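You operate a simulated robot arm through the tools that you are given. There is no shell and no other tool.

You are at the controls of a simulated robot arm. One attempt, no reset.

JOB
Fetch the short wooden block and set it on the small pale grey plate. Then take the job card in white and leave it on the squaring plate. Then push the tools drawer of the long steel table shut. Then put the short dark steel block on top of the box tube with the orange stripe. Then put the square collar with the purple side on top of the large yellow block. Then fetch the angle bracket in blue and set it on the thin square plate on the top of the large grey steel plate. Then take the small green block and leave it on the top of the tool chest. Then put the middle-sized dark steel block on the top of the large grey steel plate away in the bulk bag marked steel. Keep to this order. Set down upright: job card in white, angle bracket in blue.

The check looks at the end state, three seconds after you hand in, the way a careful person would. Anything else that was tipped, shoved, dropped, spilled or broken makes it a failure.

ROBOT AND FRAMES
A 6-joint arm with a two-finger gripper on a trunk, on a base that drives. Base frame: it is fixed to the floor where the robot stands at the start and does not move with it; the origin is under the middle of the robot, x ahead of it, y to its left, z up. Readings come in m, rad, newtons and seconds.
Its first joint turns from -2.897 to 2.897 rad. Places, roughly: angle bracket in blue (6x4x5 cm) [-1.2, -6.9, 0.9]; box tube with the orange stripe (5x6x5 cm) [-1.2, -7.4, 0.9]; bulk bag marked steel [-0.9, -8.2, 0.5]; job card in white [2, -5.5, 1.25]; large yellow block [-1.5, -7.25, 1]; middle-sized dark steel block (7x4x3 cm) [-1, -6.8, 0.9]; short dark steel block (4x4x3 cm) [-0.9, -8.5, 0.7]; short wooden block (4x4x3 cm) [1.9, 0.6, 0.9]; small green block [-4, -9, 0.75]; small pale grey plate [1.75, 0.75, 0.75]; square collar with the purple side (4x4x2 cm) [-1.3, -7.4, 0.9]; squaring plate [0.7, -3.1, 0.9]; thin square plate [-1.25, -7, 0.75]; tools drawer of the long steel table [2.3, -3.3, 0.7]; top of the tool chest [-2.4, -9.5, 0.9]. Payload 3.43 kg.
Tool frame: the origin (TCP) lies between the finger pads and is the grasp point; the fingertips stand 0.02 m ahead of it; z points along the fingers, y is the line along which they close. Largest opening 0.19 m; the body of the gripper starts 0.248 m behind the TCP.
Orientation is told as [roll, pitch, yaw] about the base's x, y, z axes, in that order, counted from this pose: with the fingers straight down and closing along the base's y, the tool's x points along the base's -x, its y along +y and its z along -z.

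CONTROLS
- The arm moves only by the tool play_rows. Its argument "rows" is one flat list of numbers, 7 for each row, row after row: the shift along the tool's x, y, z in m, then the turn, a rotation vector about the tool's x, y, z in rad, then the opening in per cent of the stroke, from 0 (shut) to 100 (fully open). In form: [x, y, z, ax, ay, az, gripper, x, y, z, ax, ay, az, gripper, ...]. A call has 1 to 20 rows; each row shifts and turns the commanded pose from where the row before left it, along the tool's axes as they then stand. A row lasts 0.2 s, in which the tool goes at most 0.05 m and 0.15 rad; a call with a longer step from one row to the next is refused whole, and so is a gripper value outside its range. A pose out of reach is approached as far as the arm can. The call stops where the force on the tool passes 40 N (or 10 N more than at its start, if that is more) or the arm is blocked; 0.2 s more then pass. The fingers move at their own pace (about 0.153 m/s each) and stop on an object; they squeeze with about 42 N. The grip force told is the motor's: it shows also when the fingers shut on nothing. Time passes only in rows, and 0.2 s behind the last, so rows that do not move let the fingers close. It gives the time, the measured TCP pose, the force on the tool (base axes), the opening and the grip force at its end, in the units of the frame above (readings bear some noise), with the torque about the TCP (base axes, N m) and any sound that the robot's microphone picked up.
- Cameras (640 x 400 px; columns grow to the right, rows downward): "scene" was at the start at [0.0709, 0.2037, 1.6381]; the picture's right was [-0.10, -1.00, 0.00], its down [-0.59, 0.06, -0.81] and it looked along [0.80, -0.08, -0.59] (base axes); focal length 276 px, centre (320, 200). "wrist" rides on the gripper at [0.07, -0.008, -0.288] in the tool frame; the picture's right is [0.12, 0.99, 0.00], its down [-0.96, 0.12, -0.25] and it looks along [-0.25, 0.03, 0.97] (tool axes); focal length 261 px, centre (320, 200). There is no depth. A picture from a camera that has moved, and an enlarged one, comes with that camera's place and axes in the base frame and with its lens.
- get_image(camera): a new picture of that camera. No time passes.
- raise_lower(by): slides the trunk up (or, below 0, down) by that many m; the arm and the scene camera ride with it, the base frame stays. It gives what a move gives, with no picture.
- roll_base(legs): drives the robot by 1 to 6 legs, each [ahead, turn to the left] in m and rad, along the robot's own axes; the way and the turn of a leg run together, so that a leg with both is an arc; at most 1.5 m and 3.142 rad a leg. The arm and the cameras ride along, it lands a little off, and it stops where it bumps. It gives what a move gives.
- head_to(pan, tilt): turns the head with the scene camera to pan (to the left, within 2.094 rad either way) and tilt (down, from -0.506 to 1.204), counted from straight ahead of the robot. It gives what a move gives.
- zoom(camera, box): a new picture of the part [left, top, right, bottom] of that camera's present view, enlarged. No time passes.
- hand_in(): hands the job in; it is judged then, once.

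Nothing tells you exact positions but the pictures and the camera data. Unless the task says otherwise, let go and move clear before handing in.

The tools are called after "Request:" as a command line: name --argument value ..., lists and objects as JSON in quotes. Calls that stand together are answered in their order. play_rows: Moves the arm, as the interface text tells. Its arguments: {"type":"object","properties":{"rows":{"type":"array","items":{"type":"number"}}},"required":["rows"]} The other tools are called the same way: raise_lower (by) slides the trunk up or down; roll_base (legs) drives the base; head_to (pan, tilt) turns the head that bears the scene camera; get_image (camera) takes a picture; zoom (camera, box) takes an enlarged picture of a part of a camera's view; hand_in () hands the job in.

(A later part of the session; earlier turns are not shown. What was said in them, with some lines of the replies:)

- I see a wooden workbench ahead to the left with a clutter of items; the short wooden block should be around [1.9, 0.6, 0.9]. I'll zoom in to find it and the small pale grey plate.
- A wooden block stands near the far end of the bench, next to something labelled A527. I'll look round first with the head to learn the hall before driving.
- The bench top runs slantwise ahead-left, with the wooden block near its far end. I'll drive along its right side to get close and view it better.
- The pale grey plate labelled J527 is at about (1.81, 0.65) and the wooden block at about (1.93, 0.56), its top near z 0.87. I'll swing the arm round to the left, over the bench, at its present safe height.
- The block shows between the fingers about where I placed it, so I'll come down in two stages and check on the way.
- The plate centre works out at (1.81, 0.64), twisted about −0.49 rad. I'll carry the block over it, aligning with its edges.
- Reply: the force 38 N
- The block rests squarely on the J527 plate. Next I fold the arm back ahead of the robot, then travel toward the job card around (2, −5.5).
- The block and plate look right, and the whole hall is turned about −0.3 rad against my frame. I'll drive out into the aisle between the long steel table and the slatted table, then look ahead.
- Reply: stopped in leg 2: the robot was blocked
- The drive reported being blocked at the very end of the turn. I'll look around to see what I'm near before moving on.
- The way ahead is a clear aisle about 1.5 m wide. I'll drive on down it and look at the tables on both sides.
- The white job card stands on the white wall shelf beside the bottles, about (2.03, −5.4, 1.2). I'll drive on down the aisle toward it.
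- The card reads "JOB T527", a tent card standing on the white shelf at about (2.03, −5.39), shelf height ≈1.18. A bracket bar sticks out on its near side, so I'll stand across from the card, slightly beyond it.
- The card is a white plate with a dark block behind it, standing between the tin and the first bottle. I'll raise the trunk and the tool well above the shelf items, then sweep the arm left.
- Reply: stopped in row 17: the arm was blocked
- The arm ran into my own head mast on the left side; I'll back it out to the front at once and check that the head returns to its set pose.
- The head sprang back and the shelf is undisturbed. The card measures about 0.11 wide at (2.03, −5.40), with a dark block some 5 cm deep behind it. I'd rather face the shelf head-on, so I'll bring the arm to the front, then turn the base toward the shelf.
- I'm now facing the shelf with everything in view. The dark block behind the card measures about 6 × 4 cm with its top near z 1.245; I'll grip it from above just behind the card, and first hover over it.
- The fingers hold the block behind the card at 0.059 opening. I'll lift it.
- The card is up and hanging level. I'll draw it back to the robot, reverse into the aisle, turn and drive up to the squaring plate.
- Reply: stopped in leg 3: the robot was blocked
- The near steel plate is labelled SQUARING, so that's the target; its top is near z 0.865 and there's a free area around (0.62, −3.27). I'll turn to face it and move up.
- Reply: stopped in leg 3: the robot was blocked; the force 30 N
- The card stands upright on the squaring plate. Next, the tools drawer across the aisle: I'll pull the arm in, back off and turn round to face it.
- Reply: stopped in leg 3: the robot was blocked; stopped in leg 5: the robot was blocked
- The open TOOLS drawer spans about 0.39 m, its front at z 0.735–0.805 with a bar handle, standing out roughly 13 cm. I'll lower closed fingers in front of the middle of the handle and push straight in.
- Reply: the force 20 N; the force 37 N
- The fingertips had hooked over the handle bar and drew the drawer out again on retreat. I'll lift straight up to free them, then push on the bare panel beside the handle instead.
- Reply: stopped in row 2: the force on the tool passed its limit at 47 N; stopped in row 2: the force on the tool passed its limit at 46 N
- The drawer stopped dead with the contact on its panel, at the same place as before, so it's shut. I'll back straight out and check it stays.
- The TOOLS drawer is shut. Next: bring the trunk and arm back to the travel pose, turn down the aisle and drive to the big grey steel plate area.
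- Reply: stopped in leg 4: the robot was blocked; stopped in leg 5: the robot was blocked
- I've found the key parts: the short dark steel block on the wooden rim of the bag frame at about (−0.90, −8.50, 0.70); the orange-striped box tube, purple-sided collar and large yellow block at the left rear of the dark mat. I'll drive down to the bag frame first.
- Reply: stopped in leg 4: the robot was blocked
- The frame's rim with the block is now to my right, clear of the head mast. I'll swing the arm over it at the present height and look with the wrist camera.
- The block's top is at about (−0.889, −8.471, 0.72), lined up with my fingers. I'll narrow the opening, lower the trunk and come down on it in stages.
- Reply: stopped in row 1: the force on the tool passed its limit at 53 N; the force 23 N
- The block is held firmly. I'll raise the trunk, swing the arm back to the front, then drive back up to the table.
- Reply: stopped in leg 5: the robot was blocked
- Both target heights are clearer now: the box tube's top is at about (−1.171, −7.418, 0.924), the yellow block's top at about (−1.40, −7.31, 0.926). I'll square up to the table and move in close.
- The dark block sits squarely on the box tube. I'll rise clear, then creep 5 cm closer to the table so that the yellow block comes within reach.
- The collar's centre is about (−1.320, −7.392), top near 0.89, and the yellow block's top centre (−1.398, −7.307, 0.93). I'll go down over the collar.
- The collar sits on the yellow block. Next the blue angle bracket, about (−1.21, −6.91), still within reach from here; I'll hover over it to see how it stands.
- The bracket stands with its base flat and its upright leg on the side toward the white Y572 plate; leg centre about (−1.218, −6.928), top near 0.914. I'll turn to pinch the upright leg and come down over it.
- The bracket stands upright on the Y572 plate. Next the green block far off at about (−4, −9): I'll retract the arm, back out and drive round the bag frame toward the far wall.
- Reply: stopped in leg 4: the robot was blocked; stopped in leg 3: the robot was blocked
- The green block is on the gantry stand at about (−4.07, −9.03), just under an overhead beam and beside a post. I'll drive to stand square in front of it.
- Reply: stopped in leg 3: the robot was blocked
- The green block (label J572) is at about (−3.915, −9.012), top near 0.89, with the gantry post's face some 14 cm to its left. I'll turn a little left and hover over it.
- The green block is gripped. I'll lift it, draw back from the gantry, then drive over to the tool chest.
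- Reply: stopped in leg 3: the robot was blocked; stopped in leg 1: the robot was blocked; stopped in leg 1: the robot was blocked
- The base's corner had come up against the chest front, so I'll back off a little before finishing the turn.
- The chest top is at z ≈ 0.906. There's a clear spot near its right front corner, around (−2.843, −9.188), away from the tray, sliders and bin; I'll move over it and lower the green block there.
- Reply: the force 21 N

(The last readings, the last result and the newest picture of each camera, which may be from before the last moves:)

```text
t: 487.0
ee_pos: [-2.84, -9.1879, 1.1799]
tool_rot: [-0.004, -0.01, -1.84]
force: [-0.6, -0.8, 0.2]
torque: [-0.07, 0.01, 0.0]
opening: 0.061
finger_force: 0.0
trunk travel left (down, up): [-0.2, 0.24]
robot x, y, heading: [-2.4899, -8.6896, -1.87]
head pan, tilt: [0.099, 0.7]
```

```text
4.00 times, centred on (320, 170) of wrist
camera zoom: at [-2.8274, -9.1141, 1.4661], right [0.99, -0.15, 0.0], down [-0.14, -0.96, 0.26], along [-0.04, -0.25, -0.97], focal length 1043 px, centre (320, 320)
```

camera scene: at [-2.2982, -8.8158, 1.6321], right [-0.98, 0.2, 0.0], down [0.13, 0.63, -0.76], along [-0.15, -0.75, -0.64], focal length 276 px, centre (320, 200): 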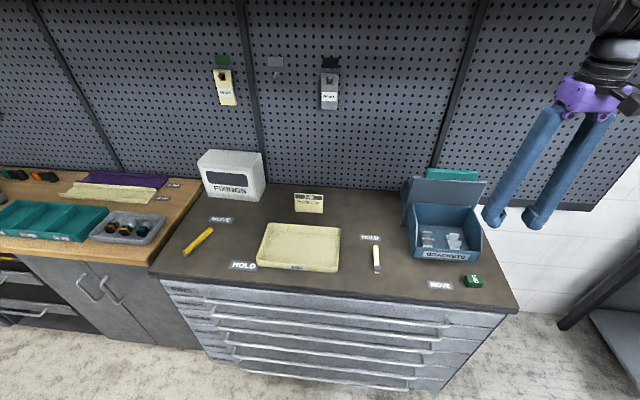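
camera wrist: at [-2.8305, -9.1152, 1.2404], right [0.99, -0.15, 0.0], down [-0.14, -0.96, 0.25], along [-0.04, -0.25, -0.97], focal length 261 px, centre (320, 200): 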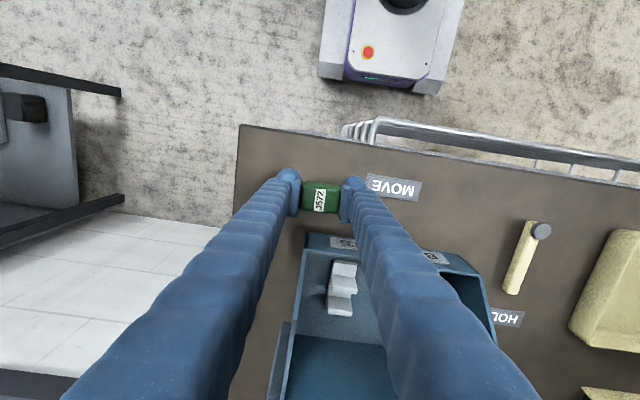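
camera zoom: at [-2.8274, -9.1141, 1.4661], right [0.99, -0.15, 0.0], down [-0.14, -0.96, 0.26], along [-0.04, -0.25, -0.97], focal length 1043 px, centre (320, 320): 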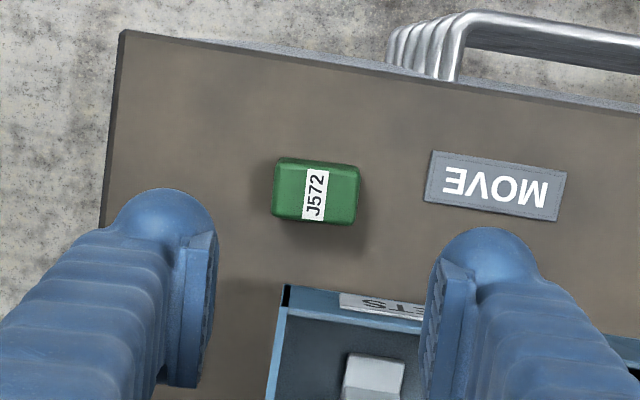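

The green block is on the chest top, everything else untouched. Last task: back round to the steel plate for the middle-sized dark block.

Request:
play_rows --rows '[-0.0066, 0.0467, 0, 0, 0, 0, 32, -0.0066, 0.0467, 0, 0, 0, 0, 32, -0.0066, 0.0467, 0, 0, 0, 0, 32, -0.0066, 0.0467, 0, 0, 0, 0, 32, 0, 0, -0.03, 0, 0, 0, 32]'

Request:
roll_base --legs '[[0, 0.5], [0, 0.5], [0, 0.5]]'

Request:
head_to --pan 0.3 --tilt 0.5

Request:
get_image --camera "scene"

```text
t: 488.2
ee_pos: [-2.6668, -9.2597, 1.2098]
tool_rot: [-0.005, -0.008, -1.84]
force: [0.6, -0.9, 1.3]
torque: [0.03, 0.18, 0.02]
opening: 0.0608
finger_force: 0.1
trunk travel left (down, up): [-0.2, 0.24]
robot x, y, heading: [-2.49, -8.6874, -1.869]
head pan, tilt: [0.099, 0.7]
```

```text
t: 494.4
ee_pos: [-1.9449, -8.9613, 1.21]
tool_rot: [-0.001, -0.009, -0.429]
force: [-0.3, -2.4, 0.1]
torque: [0.53, -0.15, 0.0]
opening: 0.0608
finger_force: 0.0
trunk travel left (down, up): [-0.2, 0.24]
robot x, y, heading: [-2.5176, -8.7625, -0.416]
head pan, tilt: [0.099, 0.7]
stopped in leg 3: the robot was blocked; the commanded pose is now the measured one
```

```text
t: 495.1
ee_pos: [-1.9457, -8.9585, 1.2107]
tool_rot: [-0.004, -0.009, -0.429]
force: [-0.3, 0.2, 0.3]
torque: [0.05, 0.06, 0.02]
opening: 0.0609
finger_force: 0.1
trunk travel left (down, up): [-0.2, 0.24]
robot x, y, heading: [-2.5177, -8.7648, -0.421]
head pan, tilt: [0.3, 0.499]
```

```text
taken
camera scene: at [-2.3606, -8.575, 1.6497], right [-0.12, -0.99, 0.0], down [-0.48, 0.06, -0.88], along [0.87, -0.1, -0.48], focal length 276 px, centre (320, 200)
```

scene: 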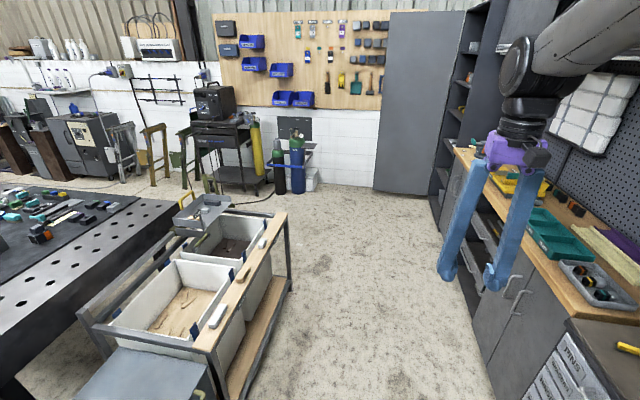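

Request:
roll_base --legs '[[0.7, 0.2], [1.25, -0.05], [0.15, 0]]'

Request:
roll_base --legs '[[0, 0.5], [0, 0.5], [0, 0.5]]'

Request:
get_image --camera "scene"

```text
t: 509.7
ee_pos: [0.0987, -9.4281, 1.2106]
tool_rot: [-0.003, -0.006, -0.274]
force: [0.1, -0.1, 0.4]
torque: [0.02, 0.13, -0.04]
opening: 0.0607
finger_force: 0.1
trunk travel left (down, up): [-0.2, 0.24]
robot x, y, heading: [-0.5039, -9.3259, -0.263]
head pan, tilt: [0.3, 0.499]
```

```text
t: 516.0
ee_pos: [-0.3136, -8.7347, 1.2127]
tool_rot: [-0.002, -0.008, 1.168]
force: [2.2, -1.0, -0.5]
torque: [0.06, 0.61, -0.01]
opening: 0.0609
finger_force: 0.1
trunk travel left (down, up): [-0.2, 0.24]
robot x, y, heading: [-0.4229, -9.348, 1.22]
head pan, tilt: [0.3, 0.499]
stopped in leg 3: the robot was blocked; the commanded pose is now the measured one
```

```text
taken
camera scene: at [-0.6154, -9.2048, 1.6502], right [1.0, -0.06, 0.0], down [-0.03, -0.48, -0.88], along [0.05, 0.88, -0.48], focal length 276 px, centre (320, 200)
```

scene: 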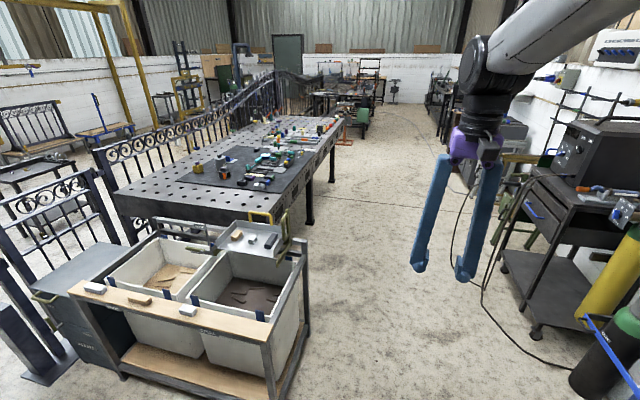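

Request:
zoom --camera "scene" --box '[60, 210, 320, 372]'

Request:
zoom --camera "scene" --box '[160, 100, 340, 212]'

```text
2.46 times, centred on (190, 291) of scene
camera zoom: at [-0.6154, -9.2048, 1.6502], right [1.0, -0.06, 0.0], down [-0.03, -0.48, -0.88], along [0.05, 0.88, -0.48], focal length 678 px, centre (640, -24)
```

zoom: 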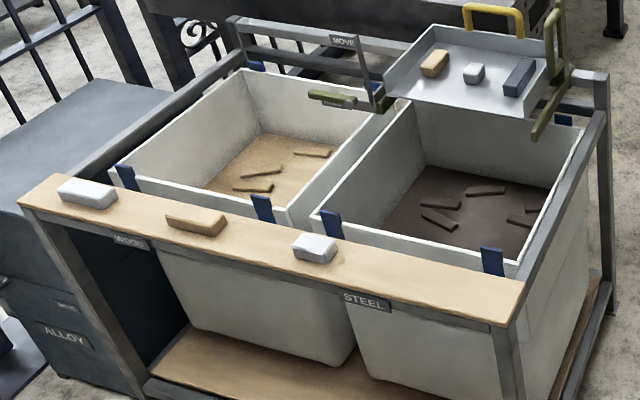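

```text
3.56 times, centred on (250, 156) of scene
camera zoom: at [-0.6154, -9.2048, 1.6502], right [1.0, -0.06, 0.0], down [-0.03, -0.48, -0.88], along [0.05, 0.88, -0.48], focal length 980 px, centre (569, 356)
```

zoom: 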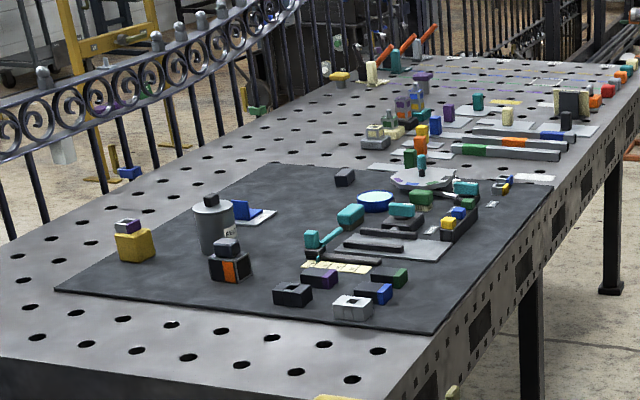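

The STEEL label is on the aisle-side bag, and all the pieces I've placed look right. I'll drive up alongside the table and face the dark steel block.

Request:
roll_base --legs '[[1.2, 0.07], [0.9, 0.02]]'

Request:
roll_base --legs '[[0, 0.5], [0, 0.5], [0, 0.5]]'

Request:
head_to --pan 0.1 --tilt 0.8

Request:
get_image --camera "scene"

Request:
get_image --camera "wrist"

```text
t: 530.3
ee_pos: [0.2681, -6.7254, 1.2137]
tool_rot: [-0.003, -0.011, 1.249]
force: [-0.1, -0.4, -0.3]
torque: [-0.07, -0.02, -0.03]
opening: 0.0609
finger_force: 0.0
trunk travel left (down, up): [-0.2, 0.24]
robot x, y, heading: [0.2154, -7.3479, 1.291]
head pan, tilt: [0.3, 0.499]
```

```text
t: 536.8
ee_pos: [-0.4097, -7.2237, 1.2137]
tool_rot: [0.001, -0.011, 2.72]
force: [-1.0, 1.7, 0.1]
torque: [-0.64, -0.03, 0.01]
opening: 0.0608
finger_force: 0.0
trunk travel left (down, up): [-0.2, 0.24]
robot x, y, heading: [0.2389, -7.2659, 2.806]
head pan, tilt: [0.3, 0.499]
stopped in leg 3: the robot was blocked; the commanded pose is now the measured one
```

```text
t: 537.6
ee_pos: [-0.4089, -7.227, 1.2142]
tool_rot: [-0.002, -0.013, 2.721]
force: [-0.1, -1.2, -0.7]
torque: [0.15, -0.05, -0.03]
opening: 0.0609
finger_force: 0.0
trunk travel left (down, up): [-0.2, 0.24]
robot x, y, heading: [0.2328, -7.2626, 2.8]
head pan, tilt: [0.099, 0.799]
```

```text
taken
camera scene: at [0.1093, -7.4524, 1.6237], right [0.23, 0.97, 0.0], down [0.7, -0.17, -0.7], along [-0.68, 0.16, -0.72], focal length 276 px, centre (320, 200)
```

scene: 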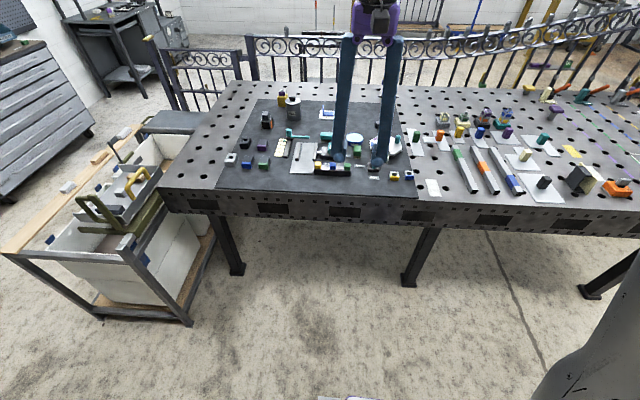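

```text
taken
camera wrist: at [-0.3373, -7.2498, 1.5013], right [-0.3, -0.95, 0.0], down [-0.92, 0.29, 0.26], along [-0.25, 0.08, -0.97], focal length 261 px, centre (320, 200)
```

wrist: 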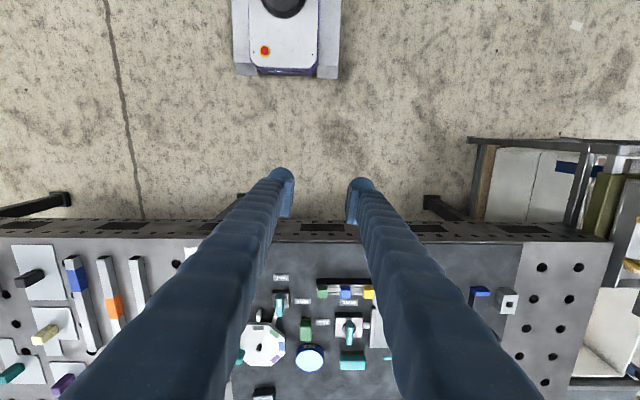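

Request:
roll_base --legs '[[0.48, 0.04]]'

Request:
get_image --camera "wrist"

Request:
get_image --camera "scene"

```text
t: 541.3
ee_pos: [-0.8648, -7.1008, 1.2165]
tool_rot: [-0.001, -0.012, 2.758]
force: [-0.5, 0.5, -0.1]
torque: [-0.03, 0.0, 0.02]
opening: 0.0609
finger_force: 0.1
trunk travel left (down, up): [-0.2, 0.24]
robot x, y, heading: [-0.2181, -7.1117, 2.84]
head pan, tilt: [0.099, 0.799]
```

```text
taken
camera wrist: at [-0.7928, -7.12, 1.5012], right [-0.26, -0.97, 0.0], down [-0.93, 0.25, 0.26], along [-0.25, 0.07, -0.97], focal length 261 px, centre (320, 200)
```

wrist: 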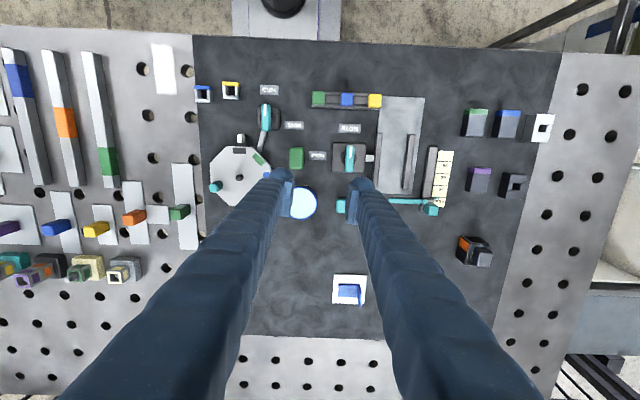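

```text
taken
camera scene: at [-0.3393, -7.306, 1.6237], right [0.2, 0.98, 0.0], down [0.7, -0.14, -0.7], along [-0.68, 0.14, -0.72], focal length 276 px, centre (320, 200)
```

scene: 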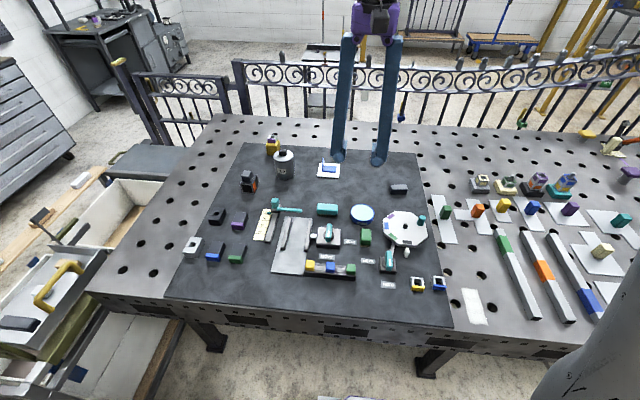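

Request:
zoom --camera "scene" --box '[340, 150, 468, 230]'

```text
5.00 times, centred on (404, 190) of scene
camera zoom: at [-0.3393, -7.306, 1.6237], right [0.2, 0.98, 0.0], down [0.7, -0.14, -0.7], along [-0.68, 0.14, -0.72], focal length 1378 px, centre (-100, 250)
```

zoom: 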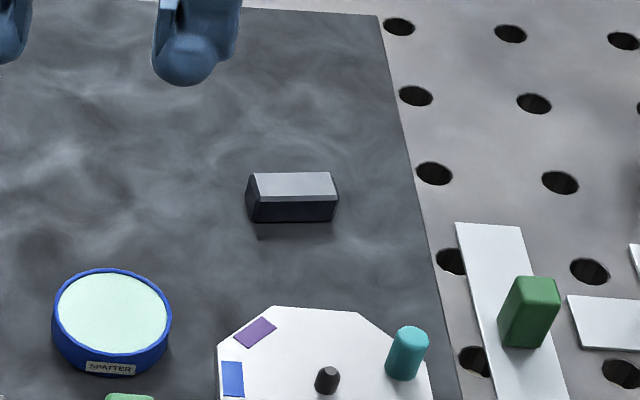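

Request:
play_rows --rows '[-0.0361, -0.0233, 0, 0, 0.01, 0, 45, -0.0361, -0.0233, 0, 0, 0, 0, 45, -0.0361, -0.0233, 0, 0, 0, 0, 45, -0.0361, -0.0233, 0, 0, 0, 0, 45, -0.0361, -0.0233, 0, 0, 0, 0, 45, -0.0361, -0.0233, 0, 0, 0, 0, 45, -0.0361, -0.0234, 0, 0, 0, 0, 45, 0, 0, 0.04, 0, 0, 0, 45, 0, 0, 0.04, 0, 0, 0, 45, 0, 0, 0.03, 0, 0, 0, 45, 0, 0, 0, 0, 0, 0, 45]'

Request:
zoom --camera "wrist" --box '[240, 130, 400, 230]'

```text
t: 543.7
ee_pos: [-1.0375, -6.8525, 1.1071]
tool_rot: [-0.003, -0.003, 2.758]
force: [-0.1, 0.5, 0.3]
torque: [-0.01, 0.01, 0.0]
opening: 0.0855
finger_force: 0.1
trunk travel left (down, up): [-0.2, 0.24]
robot x, y, heading: [-0.2237, -7.1119, 2.839]
head pan, tilt: [0.099, 0.799]
```

```text
4.00 times, centred on (320, 180) of wrist
camera zoom: at [-0.9684, -6.8721, 1.3936], right [-0.26, -0.97, 0.0], down [-0.93, 0.25, 0.25], along [-0.24, 0.07, -0.97], focal length 1043 px, centre (320, 280)
```

zoom: 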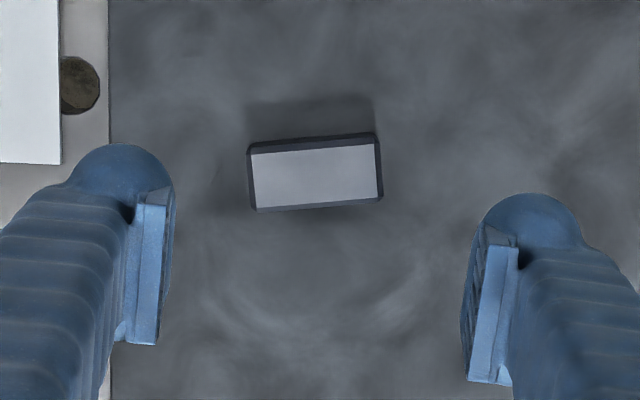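

Request:
play_rows --rows '[-0.0053, -0.001, 0, 0, 0, -0.1, 45, 0, 0, 0.03, 0, 0, -0.07, 45, 0, 0, 0.04, 0, 0, 0, 45, 0, 0, 0.04, 0, 0, 0, 45, 0, 0, 0.04, 0, 0, 0, 45, 0, 0, 0.03, 0, 0, 0, 45, 0, 0, 0, 0, 0, 0, 45]'

Request:
zoom --camera "wrist" --box '[240, 140, 400, 240]'

```text
t: 545.3
ee_pos: [-1.0431, -6.8505, 0.9267]
tool_rot: [-0.004, -0.002, 2.928]
force: [-1.0, -0.2, 1.3]
torque: [-0.01, 0.01, 0.0]
opening: 0.0858
finger_force: 0.0
trunk travel left (down, up): [-0.2, 0.24]
robot x, y, heading: [-0.218, -7.1151, 2.841]
head pan, tilt: [0.099, 0.799]
```

```text
4.00 times, centred on (320, 190) of wrist
camera zoom: at [-0.972, -6.8574, 1.2134], right [-0.09, -1.0, 0.0], down [-0.96, 0.09, 0.25], along [-0.25, 0.03, -0.97], focal length 1043 px, centre (320, 240)
```

zoom: 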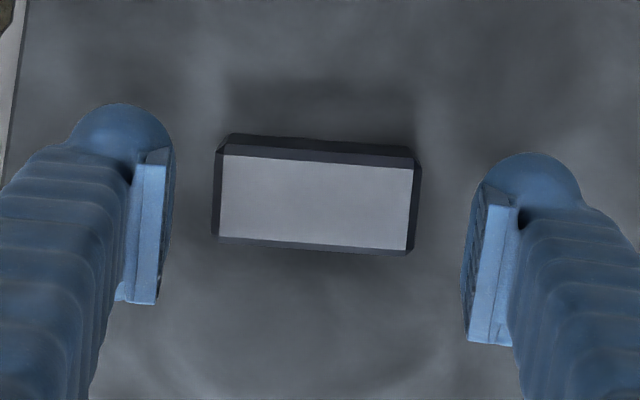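

Request:
play_rows --rows '[0, -0.001, 0.02, 0, 0, -0.05, 45, 0, 0, 0.014, 0, 0, 0, 45, 0, 0, 0, 0, 0, 0, 45]'

Request:
play_rows --rows '[0, 0, 0.002, 0, 0, 0, 38, 0, 0, 0, 0, 0, 0, 30, 0, 0, 0, 0, 0, 0, 25, 0, 0, 0, 0, 0, 0, 25]'

Request:
zoom --camera "wrist" --box '[240, 150, 400, 250]'

```text
t: 546.1
ee_pos: [-1.043, -6.8485, 0.8935]
tool_rot: [-0.003, -0.002, 2.978]
force: [-0.5, -0.4, 0.3]
torque: [-0.01, -0.02, 0.01]
opening: 0.0855
finger_force: 0.1
trunk travel left (down, up): [-0.2, 0.24]
robot x, y, heading: [-0.2148, -7.1133, 2.841]
head pan, tilt: [0.099, 0.799]
```

```text
t: 547.1
ee_pos: [-1.0424, -6.8498, 0.8913]
tool_rot: [-0.004, -0.001, 2.978]
force: [0.3, 1.2, 2.0]
torque: [0.03, 0.0, -0.08]
opening: 0.064
finger_force: 41.9
trunk travel left (down, up): [-0.2, 0.24]
robot x, y, heading: [-0.2162, -7.115, 2.845]
head pan, tilt: [0.099, 0.799]
```

```text
4.00 times, centred on (320, 200) of wrist
camera zoom: at [-0.971, -6.8528, 1.1778], right [-0.04, -1.0, 0.0], down [-0.97, 0.04, 0.25], along [-0.25, 0.01, -0.97], focal length 1043 px, centre (320, 200)
```

zoom: 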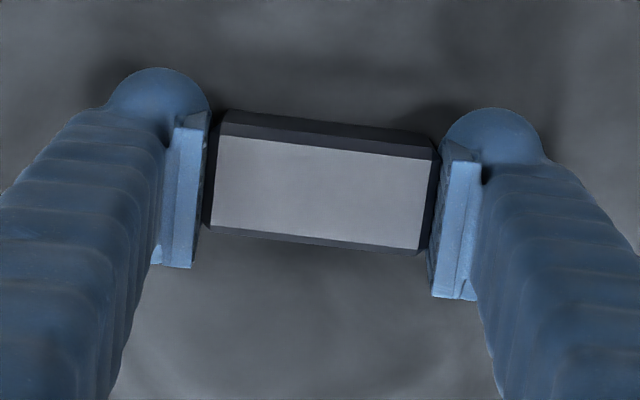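

The block is gripped across its long ends. I'll lift and carry it round to the far side of the bag frame, where I can lower it into the STEEL bag over the wooden rim, clear of the tray.

Request:
play_rows --rows '[0, 0, -0.02, 0, 0, 0, 25, 0, 0, -0.04, 0, 0, 0, 25, 0, 0, -0.04, 0, 0, 0, 25, 0, 0, -0.05, 0, 0, 0, 25, 0, 0, -0.05, 0, 0, 0, 25, 0, 0, -0.05, 0, 0, 0, 25, 0, 0, -0.05, 0, 0, 0, 25, 0.04, 0.02, 0, 0, 0, 0, 25, 0.04, 0.02, 0, 0, 0, 0, 25, 0.04, 0.02, 0, 0, 0, 0, 25, 0.04, 0.02, 0, 0, 0, 0, 25, 0.04, 0.02, 0, 0, 0, 0, 25, 0.03, 0.02, 0, 0, 0, 0, 25]'

Request:
get_image --camera "wrist"

Request:
roll_base --legs '[[-0.5, 0], [0, 0.5], [0, 0.5], [0, 0.5]]'

```text
t: 549.9
ee_pos: [-0.8355, -7.0052, 1.1897]
tool_rot: [-0.005, -0.003, 2.977]
force: [-0.2, -0.3, -3.7]
torque: [-0.01, 0.05, 0.0]
opening: 0.0638
finger_force: 41.8
trunk travel left (down, up): [-0.2, 0.24]
robot x, y, heading: [-0.2168, -7.1137, 2.84]
head pan, tilt: [0.099, 0.799]
```

```text
taken
camera wrist: at [-0.762, -7.0088, 1.4774], right [-0.04, -1.0, 0.0], down [-0.97, 0.04, 0.25], along [-0.25, 0.01, -0.97], focal length 261 px, centre (320, 200)
```

wrist: 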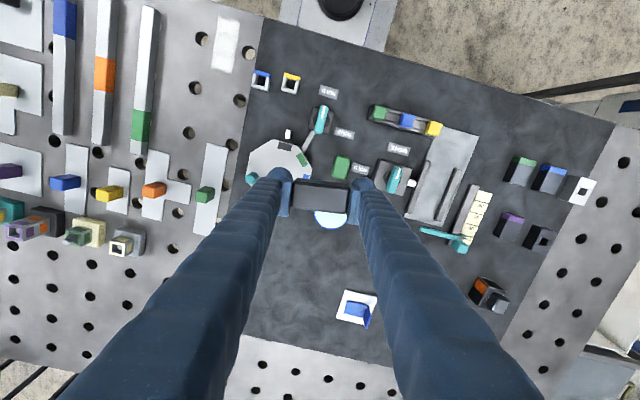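

```text
t: 559.7
ee_pos: [0.0556, -7.866, 1.1923]
tool_rot: [-0.001, -0.001, -1.887]
force: [-2.8, 0.5, -5.0]
torque: [-0.01, -0.6, 0.0]
opening: 0.0638
finger_force: 41.7
trunk travel left (down, up): [-0.2, 0.24]
robot x, y, heading: [0.1862, -7.2259, -1.984]
head pan, tilt: [0.099, 0.799]
stopped in leg 4: the robot was blocked; the commanded pose is now the measured one
```

Request:
roll_base --legs '[[0.8, 0.13], [1.25, 0]]'

Request:
roll_base --legs '[[0, -0.5], [0, -0.5], [0, -0.5]]'

```text
t: 573.6
ee_pos: [-0.487, -9.8271, 1.1913]
tool_rot: [-0.005, -0.003, -1.759]
force: [-0.3, 0.1, -4.9]
torque: [0.02, -0.04, 0.0]
opening: 0.0639
finger_force: 42.1
trunk travel left (down, up): [-0.2, 0.24]
robot x, y, heading: [-0.4446, -9.1831, -1.856]
head pan, tilt: [0.099, 0.799]
```

```text
t: 579.9
ee_pos: [-1.0946, -9.2532, 1.1926]
tool_rot: [-0.004, -0.001, 3.124]
force: [-0.2, -2.5, -3.8]
torque: [0.6, -0.08, 0.0]
opening: 0.0639
finger_force: 42.1
trunk travel left (down, up): [-0.2, 0.24]
robot x, y, heading: [-0.4622, -9.2669, 2.987]
head pan, tilt: [0.099, 0.799]
stopped in leg 3: the robot was blocked; the commanded pose is now the measured one
```

Request:
roll_base --legs '[[0.35, -0.2], [0.36, 0]]'

Request:
roll_base --legs '[[0, -0.5], [0, -0.5], [0, -0.5]]'

Request:
head_to --pan 0.1 --tilt 0.8

Request:
get_image --camera "scene"

Request:
get_image --camera "wrist"

```text
t: 585.4
ee_pos: [-1.7576, -8.9103, 1.1932]
tool_rot: [-0.002, -0.004, 2.926]
force: [0.3, 0.4, -3.6]
torque: [-0.06, -0.08, 0.0]
opening: 0.0637
finger_force: 42.2
trunk travel left (down, up): [-0.2, 0.24]
robot x, y, heading: [-1.1387, -9.0502, 2.785]
head pan, tilt: [0.099, 0.799]
```

```text
t: 591.5
ee_pos: [-1.1278, -8.4066, 1.1952]
tool_rot: [-0.006, 0.0, 1.56]
force: [-3.7, 0.1, -4.4]
torque: [-0.15, -0.55, 0.01]
opening: 0.0637
finger_force: 42.0
trunk travel left (down, up): [-0.2, 0.24]
robot x, y, heading: [-1.2241, -9.0334, 1.376]
head pan, tilt: [0.099, 0.799]
stopped in leg 3: the robot was blocked; the commanded pose is now the measured one
```

```text
t: 592.1
ee_pos: [-1.1243, -8.4069, 1.1945]
tool_rot: [-0.003, 0.0, 1.558]
force: [-0.3, -0.5, -4.2]
torque: [-0.01, -0.08, -0.04]
opening: 0.0638
finger_force: 42.3
trunk travel left (down, up): [-0.2, 0.24]
robot x, y, heading: [-1.2226, -9.0299, 1.379]
head pan, tilt: [0.099, 0.799]
```

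```text
taken
camera scene: at [-1.4205, -8.9337, 1.6237], right [1.0, -0.09, 0.0], down [-0.07, -0.71, -0.7], along [0.06, 0.69, -0.72], focal length 276 px, centre (320, 200)
```

scene: 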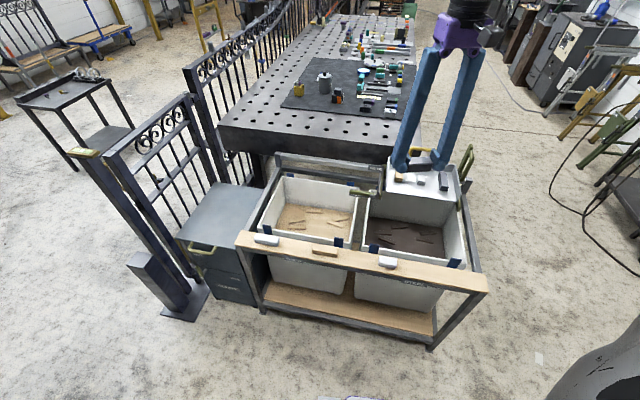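

```text
taken
camera wrist: at [-1.117, -8.4774, 1.4818], right [-0.99, -0.11, 0.0], down [-0.1, 0.96, 0.25], along [-0.02, 0.25, -0.97], focal length 261 px, centre (320, 200)
```

wrist: 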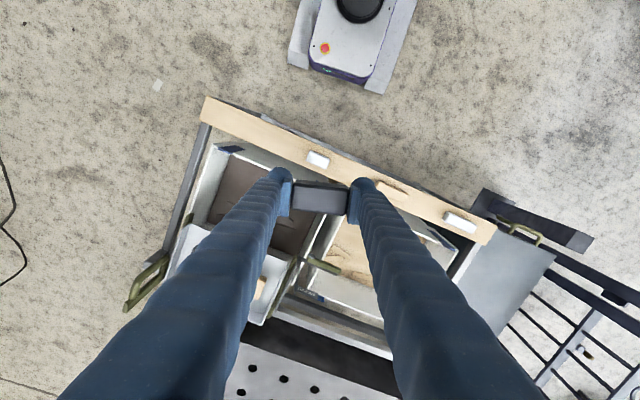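

Request:
play_rows --rows '[-0.0261, -0.0387, 0, 0, 0, 0, 25, -0.0261, -0.0387, 0, 0, 0, 0, 25, -0.0261, -0.0387, 0, 0, 0, 0, 25, -0.0261, -0.0387, 0, 0, 0, 0, 25, -0.0261, -0.0387, 0, 0, 0, 0, 25, 0, 0, 0, 0, 0, 0.144, 25, 0, 0, 0, 0, 0, 0.144, 25, 0, 0, 0, 0, 0, 0, 25]'

Request:
get_image --camera "wrist"

Request:
get_image --camera "scene"

```text
t: 593.9
ee_pos: [-0.9293, -8.2785, 1.1956]
tool_rot: [-0.002, -0.004, 1.269]
force: [-0.1, 0.3, -4.2]
torque: [0.04, 0.05, 0.01]
opening: 0.0639
finger_force: 41.9
trunk travel left (down, up): [-0.2, 0.24]
robot x, y, heading: [-1.2189, -9.0333, 1.38]
head pan, tilt: [0.099, 0.799]
```

```text
taken
camera wrist: at [-0.9416, -8.3484, 1.4825], right [-0.98, 0.18, 0.0], down [0.17, 0.95, 0.25], along [0.05, 0.25, -0.97], focal length 261 px, centre (320, 200)
```

wrist: 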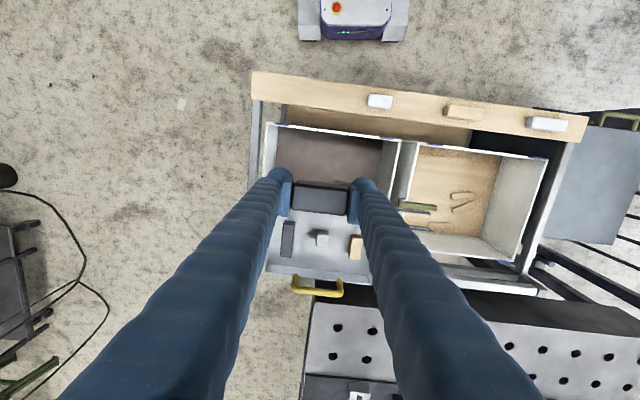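

```text
taken
camera scene: at [-1.4197, -8.9336, 1.6238], right [1.0, -0.09, 0.0], down [-0.07, -0.71, -0.7], along [0.06, 0.69, -0.72], focal length 276 px, centre (320, 200)
```

scene: 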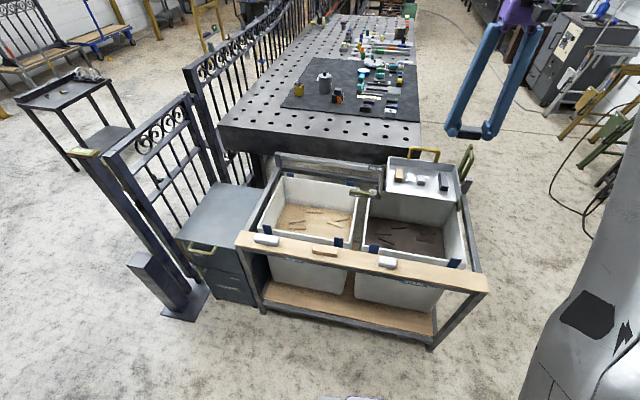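

Request:
raise_lower --by -0.2

Request:
play_rows --rows '[-0.012, 0.02, 0, 0, 0, 0, 25, 0, 0, 0.04, 0, 0, 0, 25, 0, 0, 0.04, 0, 0, 0, 25, 0, 0, 0.04, 0, 0, 0, 25, 0, 0, 0.04, 0, 0, 0, 25, 0, 0, 0.03, 0, 0, 0, 25, 0, 0, 0, 0, 0, 0, 25]'

Request:
get_image --camera "wrist"

Request:
get_image --camera "scene"

```text
t: 596.0
ee_pos: [-0.9281, -8.2789, 0.9957]
tool_rot: [-0.001, -0.005, 1.27]
force: [-0.6, -1.1, -4.7]
torque: [-0.01, 0.0, -0.01]
opening: 0.064
finger_force: 41.7
trunk travel left (down, up): [0.0, 0.44]
robot x, y, heading: [-1.2177, -9.0349, 1.377]
head pan, tilt: [0.099, 0.799]
```

```text
t: 597.6
ee_pos: [-0.9455, -8.2602, 0.8073]
tool_rot: [-0.001, -0.003, 1.271]
force: [-0.5, -0.3, -4.4]
torque: [-0.05, 0.04, -0.03]
opening: 0.0639
finger_force: 41.6
trunk travel left (down, up): [0.0, 0.44]
robot x, y, heading: [-1.2185, -9.0297, 1.378]
head pan, tilt: [0.099, 0.799]
```

```text
taken
camera wrist: at [-0.9577, -8.3301, 1.0928], right [-0.98, 0.18, 0.0], down [0.17, 0.95, 0.25], along [0.05, 0.25, -0.97], focal length 261 px, centre (320, 200)
```

wrist: 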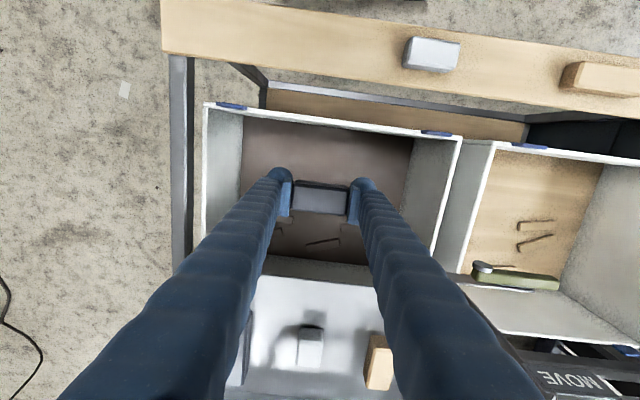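

```text
taken
camera scene: at [-1.4199, -8.9332, 1.4238], right [1.0, -0.09, 0.0], down [-0.07, -0.71, -0.7], along [0.06, 0.69, -0.72], focal length 276 px, centre (320, 200)
```

scene: 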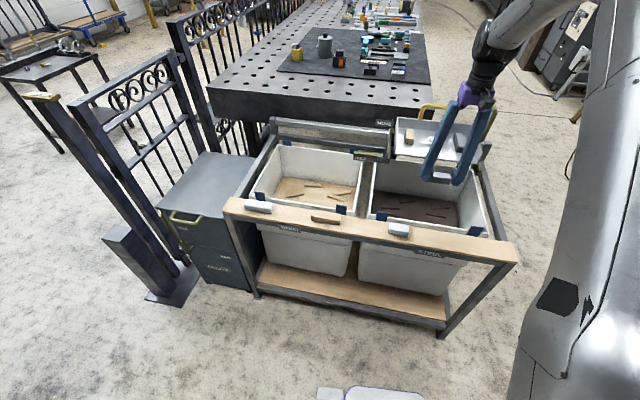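

Request:
play_rows --rows '[0, 0, 0.04, 0, 0, 0, 25, 0, 0, 0.04, 0, 0, 0, 25, 0, 0, 0.03, 0, 0, 0, 25, 0, 0, 0.02, 0, 0, 0, 25, 0, 0, 0, 0, 0, 0, 25]'

Request:
get_image --camera "wrist"

```text
t: 598.9
ee_pos: [-0.9434, -8.2607, 0.6757]
tool_rot: [-0.002, -0.004, 1.271]
force: [-0.2, 0.3, -5.2]
torque: [-0.03, 0.0, 0.04]
opening: 0.0639
finger_force: 42.0
trunk travel left (down, up): [0.0, 0.44]
robot x, y, heading: [-1.2184, -9.0326, 1.379]
head pan, tilt: [0.099, 0.799]
```

```text
taken
camera wrist: at [-0.9563, -8.3301, 0.9626], right [-0.98, 0.18, 0.0], down [0.17, 0.95, 0.25], along [0.05, 0.25, -0.97], focal length 261 px, centre (320, 200)
```

wrist: 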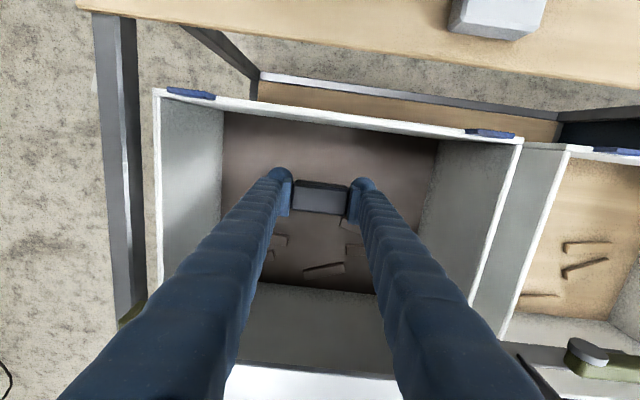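

Request:
play_rows --rows '[0, 0, 0.03, 0, 0, 0, 25, 0, 0, 0.03, 0, 0, 0, 25, 0, 0, 0.02, 0, 0, 0, 25, 0, 0, 0, 0, 0, 0, 25]'

Request:
play_rows --rows '[0, 0, 0.01, 0, 0, 0, 25, 0, 0, 0.01, 0, 0, 0, 25, 0, 0, 0, 0, 0, 0, 25]'

Request:
get_image --camera "wrist"

```text
t: 599.9
ee_pos: [-0.9424, -8.2594, 0.5957]
tool_rot: [-0.002, -0.003, 1.271]
force: [0.4, 0.2, -5.1]
torque: [-0.01, -0.03, -0.04]
opening: 0.0637
finger_force: 42.3
trunk travel left (down, up): [0.0, 0.44]
robot x, y, heading: [-1.2205, -9.0374, 1.378]
head pan, tilt: [0.099, 0.799]
```

```text
t: 600.6
ee_pos: [-0.9435, -8.261, 0.5774]
tool_rot: [-0.001, -0.002, 1.27]
force: [0.5, 0.2, -5.2]
torque: [-0.03, 0.01, -0.01]
opening: 0.0637
finger_force: 41.9
trunk travel left (down, up): [0.0, 0.44]
robot x, y, heading: [-1.218, -9.0355, 1.376]
head pan, tilt: [0.099, 0.799]
```

```text
taken
camera wrist: at [-0.9564, -8.3301, 0.8624], right [-0.98, 0.18, 0.0], down [0.17, 0.95, 0.25], along [0.05, 0.25, -0.97], focal length 261 px, centre (320, 200)
```

wrist: 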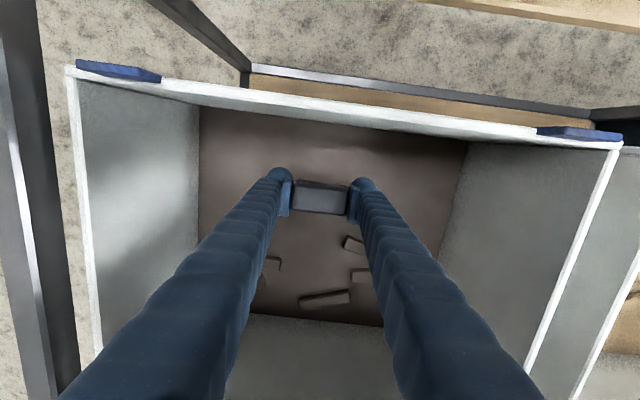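

Request:
play_rows --rows '[0, 0, 0.02, 0, 0, 0, 25, 0, 0, 0.015, 0, 0, 0, 25, 0, 0, 0.01, 0, 0, 0, 25, 0, 0, 0, 0, 0, 0, 25]'

Request:
play_rows --rows '[0, 0, 0.008, 0, 0, 0, 25, 0, 0, 0.006, 0, 0, 0, 25, 0, 0, 0, 0, 0, 0, 25]'

Request:
get_image --camera "wrist"

Request:
get_image --camera "scene"

```text
t: 601.6
ee_pos: [-0.9423, -8.2604, 0.5316]
tool_rot: [-0.002, -0.004, 1.271]
force: [-0.1, 0.1, -4.5]
torque: [-0.02, 0.01, -0.01]
opening: 0.0638
finger_force: 42.3
trunk travel left (down, up): [0.0, 0.44]
robot x, y, heading: [-1.2192, -9.0363, 1.383]
head pan, tilt: [0.099, 0.799]
```

```text
t: 602.5
ee_pos: [-0.9419, -8.2602, 0.517]
tool_rot: [-0.001, -0.004, 1.272]
force: [0.0, -1.2, -4.3]
torque: [-0.02, 0.0, 0.01]
opening: 0.064
finger_force: 42.1
trunk travel left (down, up): [0.0, 0.44]
robot x, y, heading: [-1.2187, -9.0331, 1.381]
head pan, tilt: [0.099, 0.799]
```

```text
taken
camera wrist: at [-0.9558, -8.3298, 0.8034], right [-0.98, 0.18, 0.0], down [0.17, 0.95, 0.25], along [0.05, 0.25, -0.97], focal length 261 px, centre (320, 200)
```

wrist: 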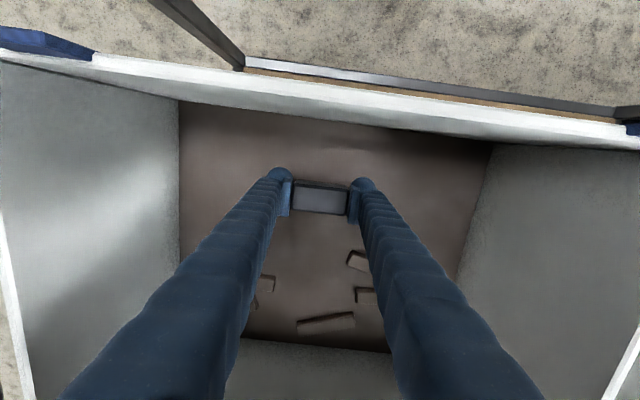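

```text
taken
camera scene: at [-1.4199, -8.9331, 1.4237], right [1.0, -0.09, 0.0], down [-0.07, -0.71, -0.7], along [0.06, 0.69, -0.72], focal length 276 px, centre (320, 200)
```

scene: 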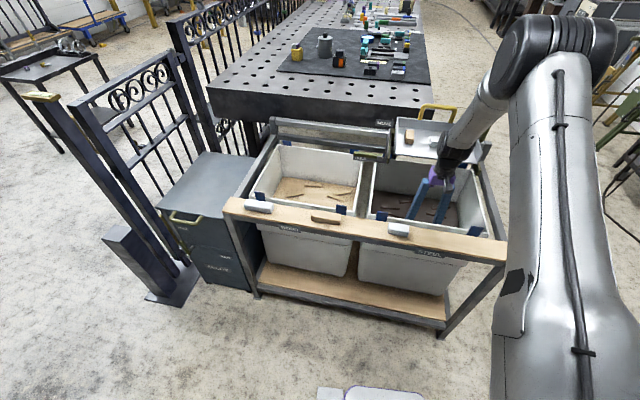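

Request:
play_rows --rows '[0, 0, 0.01, 0, 0, 0, 25, 0, 0, 0.01, 0, 0, 0, 25, 0, 0, 0, 0, 0, 0, 25]'

Request:
play_rows --rows '[0, 0, 0.008, 0, 0, 0, 25, 0, 0, 0.006, 0, 0, 0, 25, 0, 0, 0, 0, 0, 0, 25]'

Request:
get_image --camera "wrist"

```text
t: 603.2
ee_pos: [-0.9439, -8.2605, 0.4966]
tool_rot: [-0.001, -0.003, 1.271]
force: [0.1, 0.5, -4.7]
torque: [-0.05, -0.02, 0.05]
opening: 0.0641
finger_force: 41.8
trunk travel left (down, up): [0.0, 0.44]
robot x, y, heading: [-1.2169, -9.0345, 1.377]
head pan, tilt: [0.099, 0.799]
```

```text
t: 604.0
ee_pos: [-0.9434, -8.2597, 0.4845]
tool_rot: [-0.002, -0.003, 1.271]
force: [-1.0, -5.6, 13.7]
torque: [-0.3, 0.16, 0.01]
opening: 0.0638
finger_force: 42.0
trunk travel left (down, up): [0.0, 0.44]
robot x, y, heading: [-1.2184, -9.0325, 1.376]
head pan, tilt: [0.099, 0.799]
```

```text
taken
camera wrist: at [-0.9561, -8.3303, 0.7706], right [-0.98, 0.18, 0.0], down [0.17, 0.95, 0.25], along [0.05, 0.25, -0.97], focal length 261 px, centre (320, 200)
```

wrist: 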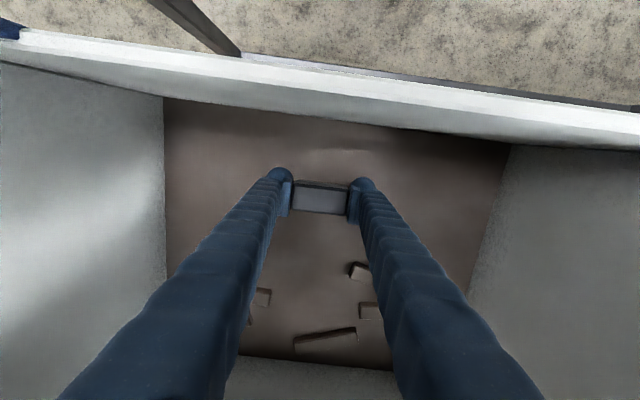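

The block has touched the fill in the bag. I'll release it and rise straight out.

Request:
play_rows --rows '[0, 0, -0.003, 0, 0, 0, 25, 0, 0, 0, 0, 0, 0, 35, 0, 0, 0, 0, 0, 0, 42, 0, 0, 0, 0, 0, 0, 46, 0, 0, -0.02, 0, 0, 0, 46, 0, 0, -0.04, 0, 0, 0, 46, 0, 0, -0.05, 0, 0, 0, 46, 0, 0, -0.05, 0, 0, 0, 46, 0, 0, -0.05, 0, 0, 0, 46, 0, 0, -0.05, 0, 0, 0, 46, 0, 0, -0.05, 0, 0, 0, 46, 0, 0, -0.05, 0, 0, 0, 46, 0, 0, -0.05, 0, 0, 0, 46]'

Request:
get_image --camera "wrist"

Request:
raise_lower --by 0.2

Request:
get_image --camera "scene"

```text
t: 606.9
ee_pos: [-0.9448, -8.2609, 0.897]
tool_rot: [-0.002, -0.003, 1.271]
force: [-0.4, 1.1, 0.7]
torque: [-0.04, 0.01, 0.01]
opening: 0.0874
finger_force: 0.0
trunk travel left (down, up): [0.0, 0.44]
robot x, y, heading: [-1.2197, -9.0366, 1.38]
head pan, tilt: [0.099, 0.799]
```

```text
taken
camera wrist: at [-0.9583, -8.3306, 1.183], right [-0.98, 0.18, 0.0], down [0.17, 0.95, 0.25], along [0.05, 0.25, -0.97], focal length 261 px, centre (320, 200)
```

wrist: 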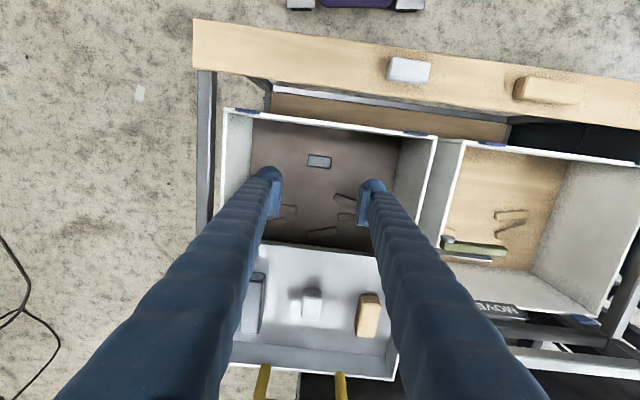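

```text
t: 609.0
ee_pos: [-0.945, -8.2615, 1.0953]
tool_rot: [-0.002, -0.003, 1.27]
force: [0.8, -0.4, 0.1]
torque: [-0.05, 0.02, -0.02]
opening: 0.0874
finger_force: 0.1
trunk travel left (down, up): [-0.2, 0.24]
robot x, y, heading: [-1.2162, -9.0364, 1.378]
head pan, tilt: [0.099, 0.799]
```

```text
taken
camera scene: at [-1.42, -8.9334, 1.6236], right [1.0, -0.09, 0.0], down [-0.07, -0.71, -0.7], along [0.06, 0.69, -0.72], focal length 276 px, centre (320, 200)
```

scene: 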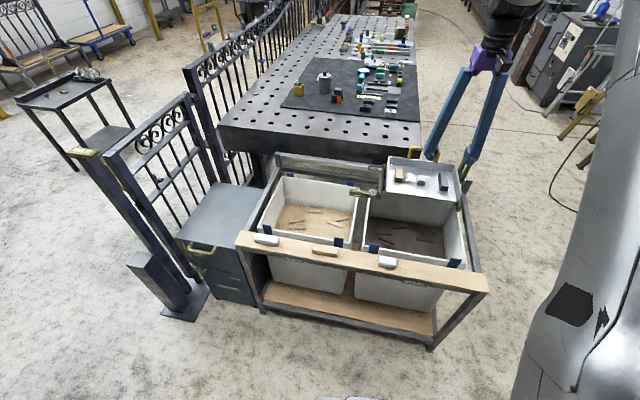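

The steel block lies in the STEEL bag. I'll draw the arm clear and take a last look at the placed pieces before handing in.

Request:
play_rows --rows '[0, 0, -0.05, 0, 0, 0, 46, 0, 0, -0.05, 0, 0, 0, 46, 0.04, 0, 0, 0, 0, 0, 46, 0.04, 0, 0, 0, 0, 0, 46, 0.04, 0, 0, 0, 0, 0, 46, 0.04, 0, 0, 0, 0, 0, 46, 0.03, 0, 0, 0, 0, 0, 46]'

Request:
zoom --camera "scene" --box '[270, 40, 430, 140]'

Request:
head_to --pan -0.1 --tilt 0.1

Request:
get_image --camera "scene"

```text
t: 610.6
ee_pos: [-1.0023, -8.4432, 1.1955]
tool_rot: [-0.002, -0.004, 1.271]
force: [-0.7, 0.1, -0.9]
torque: [0.03, 0.0, 0.0]
opening: 0.0876
finger_force: 0.0
trunk travel left (down, up): [-0.2, 0.24]
robot x, y, heading: [-1.2208, -9.0337, 1.378]
head pan, tilt: [0.099, 0.799]
```

```text
4.00 times, centred on (350, 90) of scene
camera zoom: at [-1.4204, -8.9349, 1.6238], right [1.0, -0.09, 0.0], down [-0.07, -0.71, -0.7], along [0.06, 0.69, -0.72], focal length 1102 px, centre (200, 640)
```

zoom: 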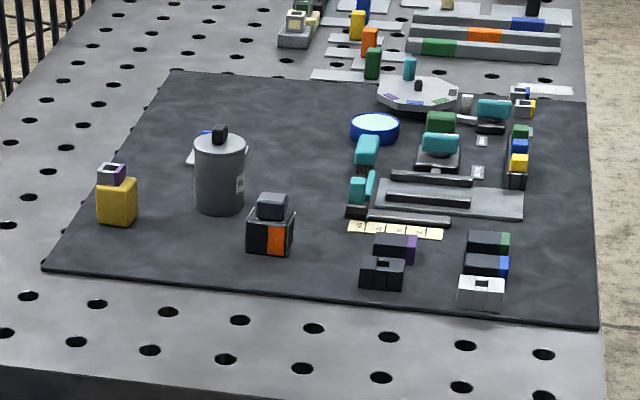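

```text
t: 611.7
ee_pos: [-1.002, -8.4426, 1.1943]
tool_rot: [-0.001, -0.005, 1.27]
force: [0.1, 0.8, -0.3]
torque: [0.02, -0.01, -0.06]
opening: 0.0876
finger_force: 0.0
trunk travel left (down, up): [-0.2, 0.24]
robot x, y, heading: [-1.2201, -9.0358, 1.379]
head pan, tilt: [-0.099, 0.099]
```

```text
taken
camera scene: at [-1.4012, -8.9263, 1.6867], right [0.96, -0.29, 0.0], down [-0.03, -0.1, -0.99], along [0.29, 0.95, -0.1], focal length 276 px, centre (320, 200)
```

scene: 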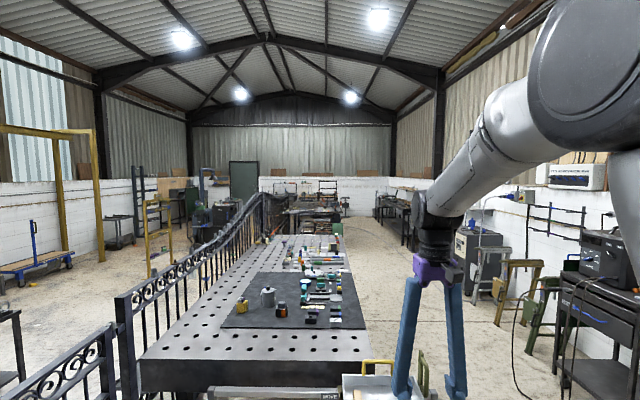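

Request:
head_to --pan 0.1 --tilt 0.5

Request:
zoom --camera "scene" --box '[270, 120, 350, 170]'

```text
t: 612.6
ee_pos: [-1.0019, -8.443, 1.195]
tool_rot: [-0.003, -0.003, 1.271]
force: [0.5, -0.1, -1.0]
torque: [-0.01, -0.04, -0.02]
opening: 0.0875
finger_force: 0.0
trunk travel left (down, up): [-0.2, 0.24]
robot x, y, heading: [-1.2206, -9.0312, 1.382]
head pan, tilt: [0.099, 0.499]
```

```text
8.00 times, centred on (310, 145) of scene
camera zoom: at [-1.4191, -8.9237, 1.6498], right [1.0, -0.09, 0.0], down [-0.04, -0.48, -0.88], along [0.08, 0.87, -0.48], focal length 2204 px, centre (400, 640)
```

zoom: 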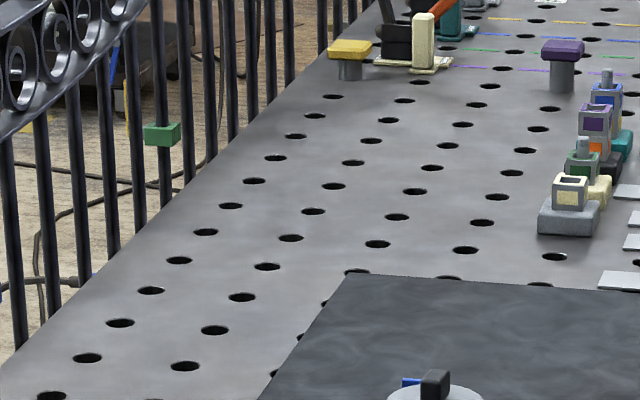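

Request:
zoom --camera "scene" --box '[280, 160, 376, 220]'

```text
6.67 times, centred on (328, 190) of scene
camera zoom: at [-1.4191, -8.9237, 1.6498], right [1.0, -0.09, 0.0], down [-0.04, -0.48, -0.88], along [0.08, 0.87, -0.48], focal length 1837 px, centre (267, 267)
```

zoom: 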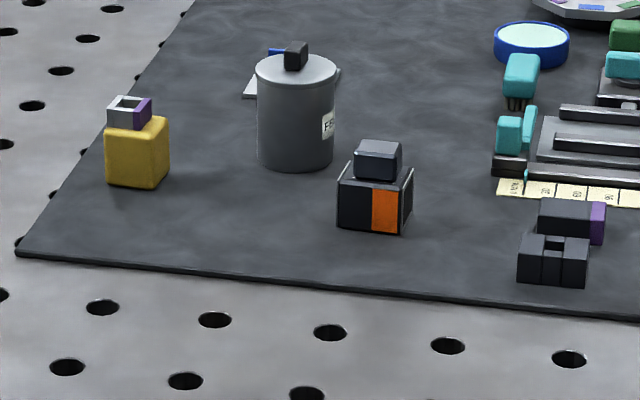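

Everything stands level and in place: collar on the yellow block, dark block on the striped tube, bracket on its plate, and the steel block in its bag; the arm is clear. I'm handing in.

Request:
hand_in

```text
The job is handed in.
```

I handed the job in with all eight tasks done in the order you gave, and I checked the result of each with the cameras. I don't have the judge's verdict.

| Task | Result |
|---|---|
| Short wooden block | On the small pale grey plate (J527), centred |
| Job card in white | Upright on a clear area of the squaring plate |
| Tools drawer | Shut against its stop, and stayed shut when I backed away |
| Short dark steel block | On top of the orange-striped box tube |
| Square collar, purple side | On top of the large yellow block |
| Angle bracket in blue | Upright on the thin square plate (Y572) |
| Small green block | Near the right front corner of the tool chest top |
| Middle-sized dark steel block | In the bulk bag marked steel |

- **Collar placement:** it sits about 6 mm off centre, with its rear edge level with the back edge of the yellow block. It was level and steady in my last look.
- **Drawer:** on the first push the fingertips hooked the handle and pulled the drawer out again as I backed off. I freed them and closed it by pushing on the panel beside the handle.
- **Contact along the way:** the arm ran into my own head mast once while I was reaching for the job card; the head returned to its pose and the shelf was undisturbed. A base corner also seems to have come up against the tool chest front while I was turning, and I saw nothing displaced.
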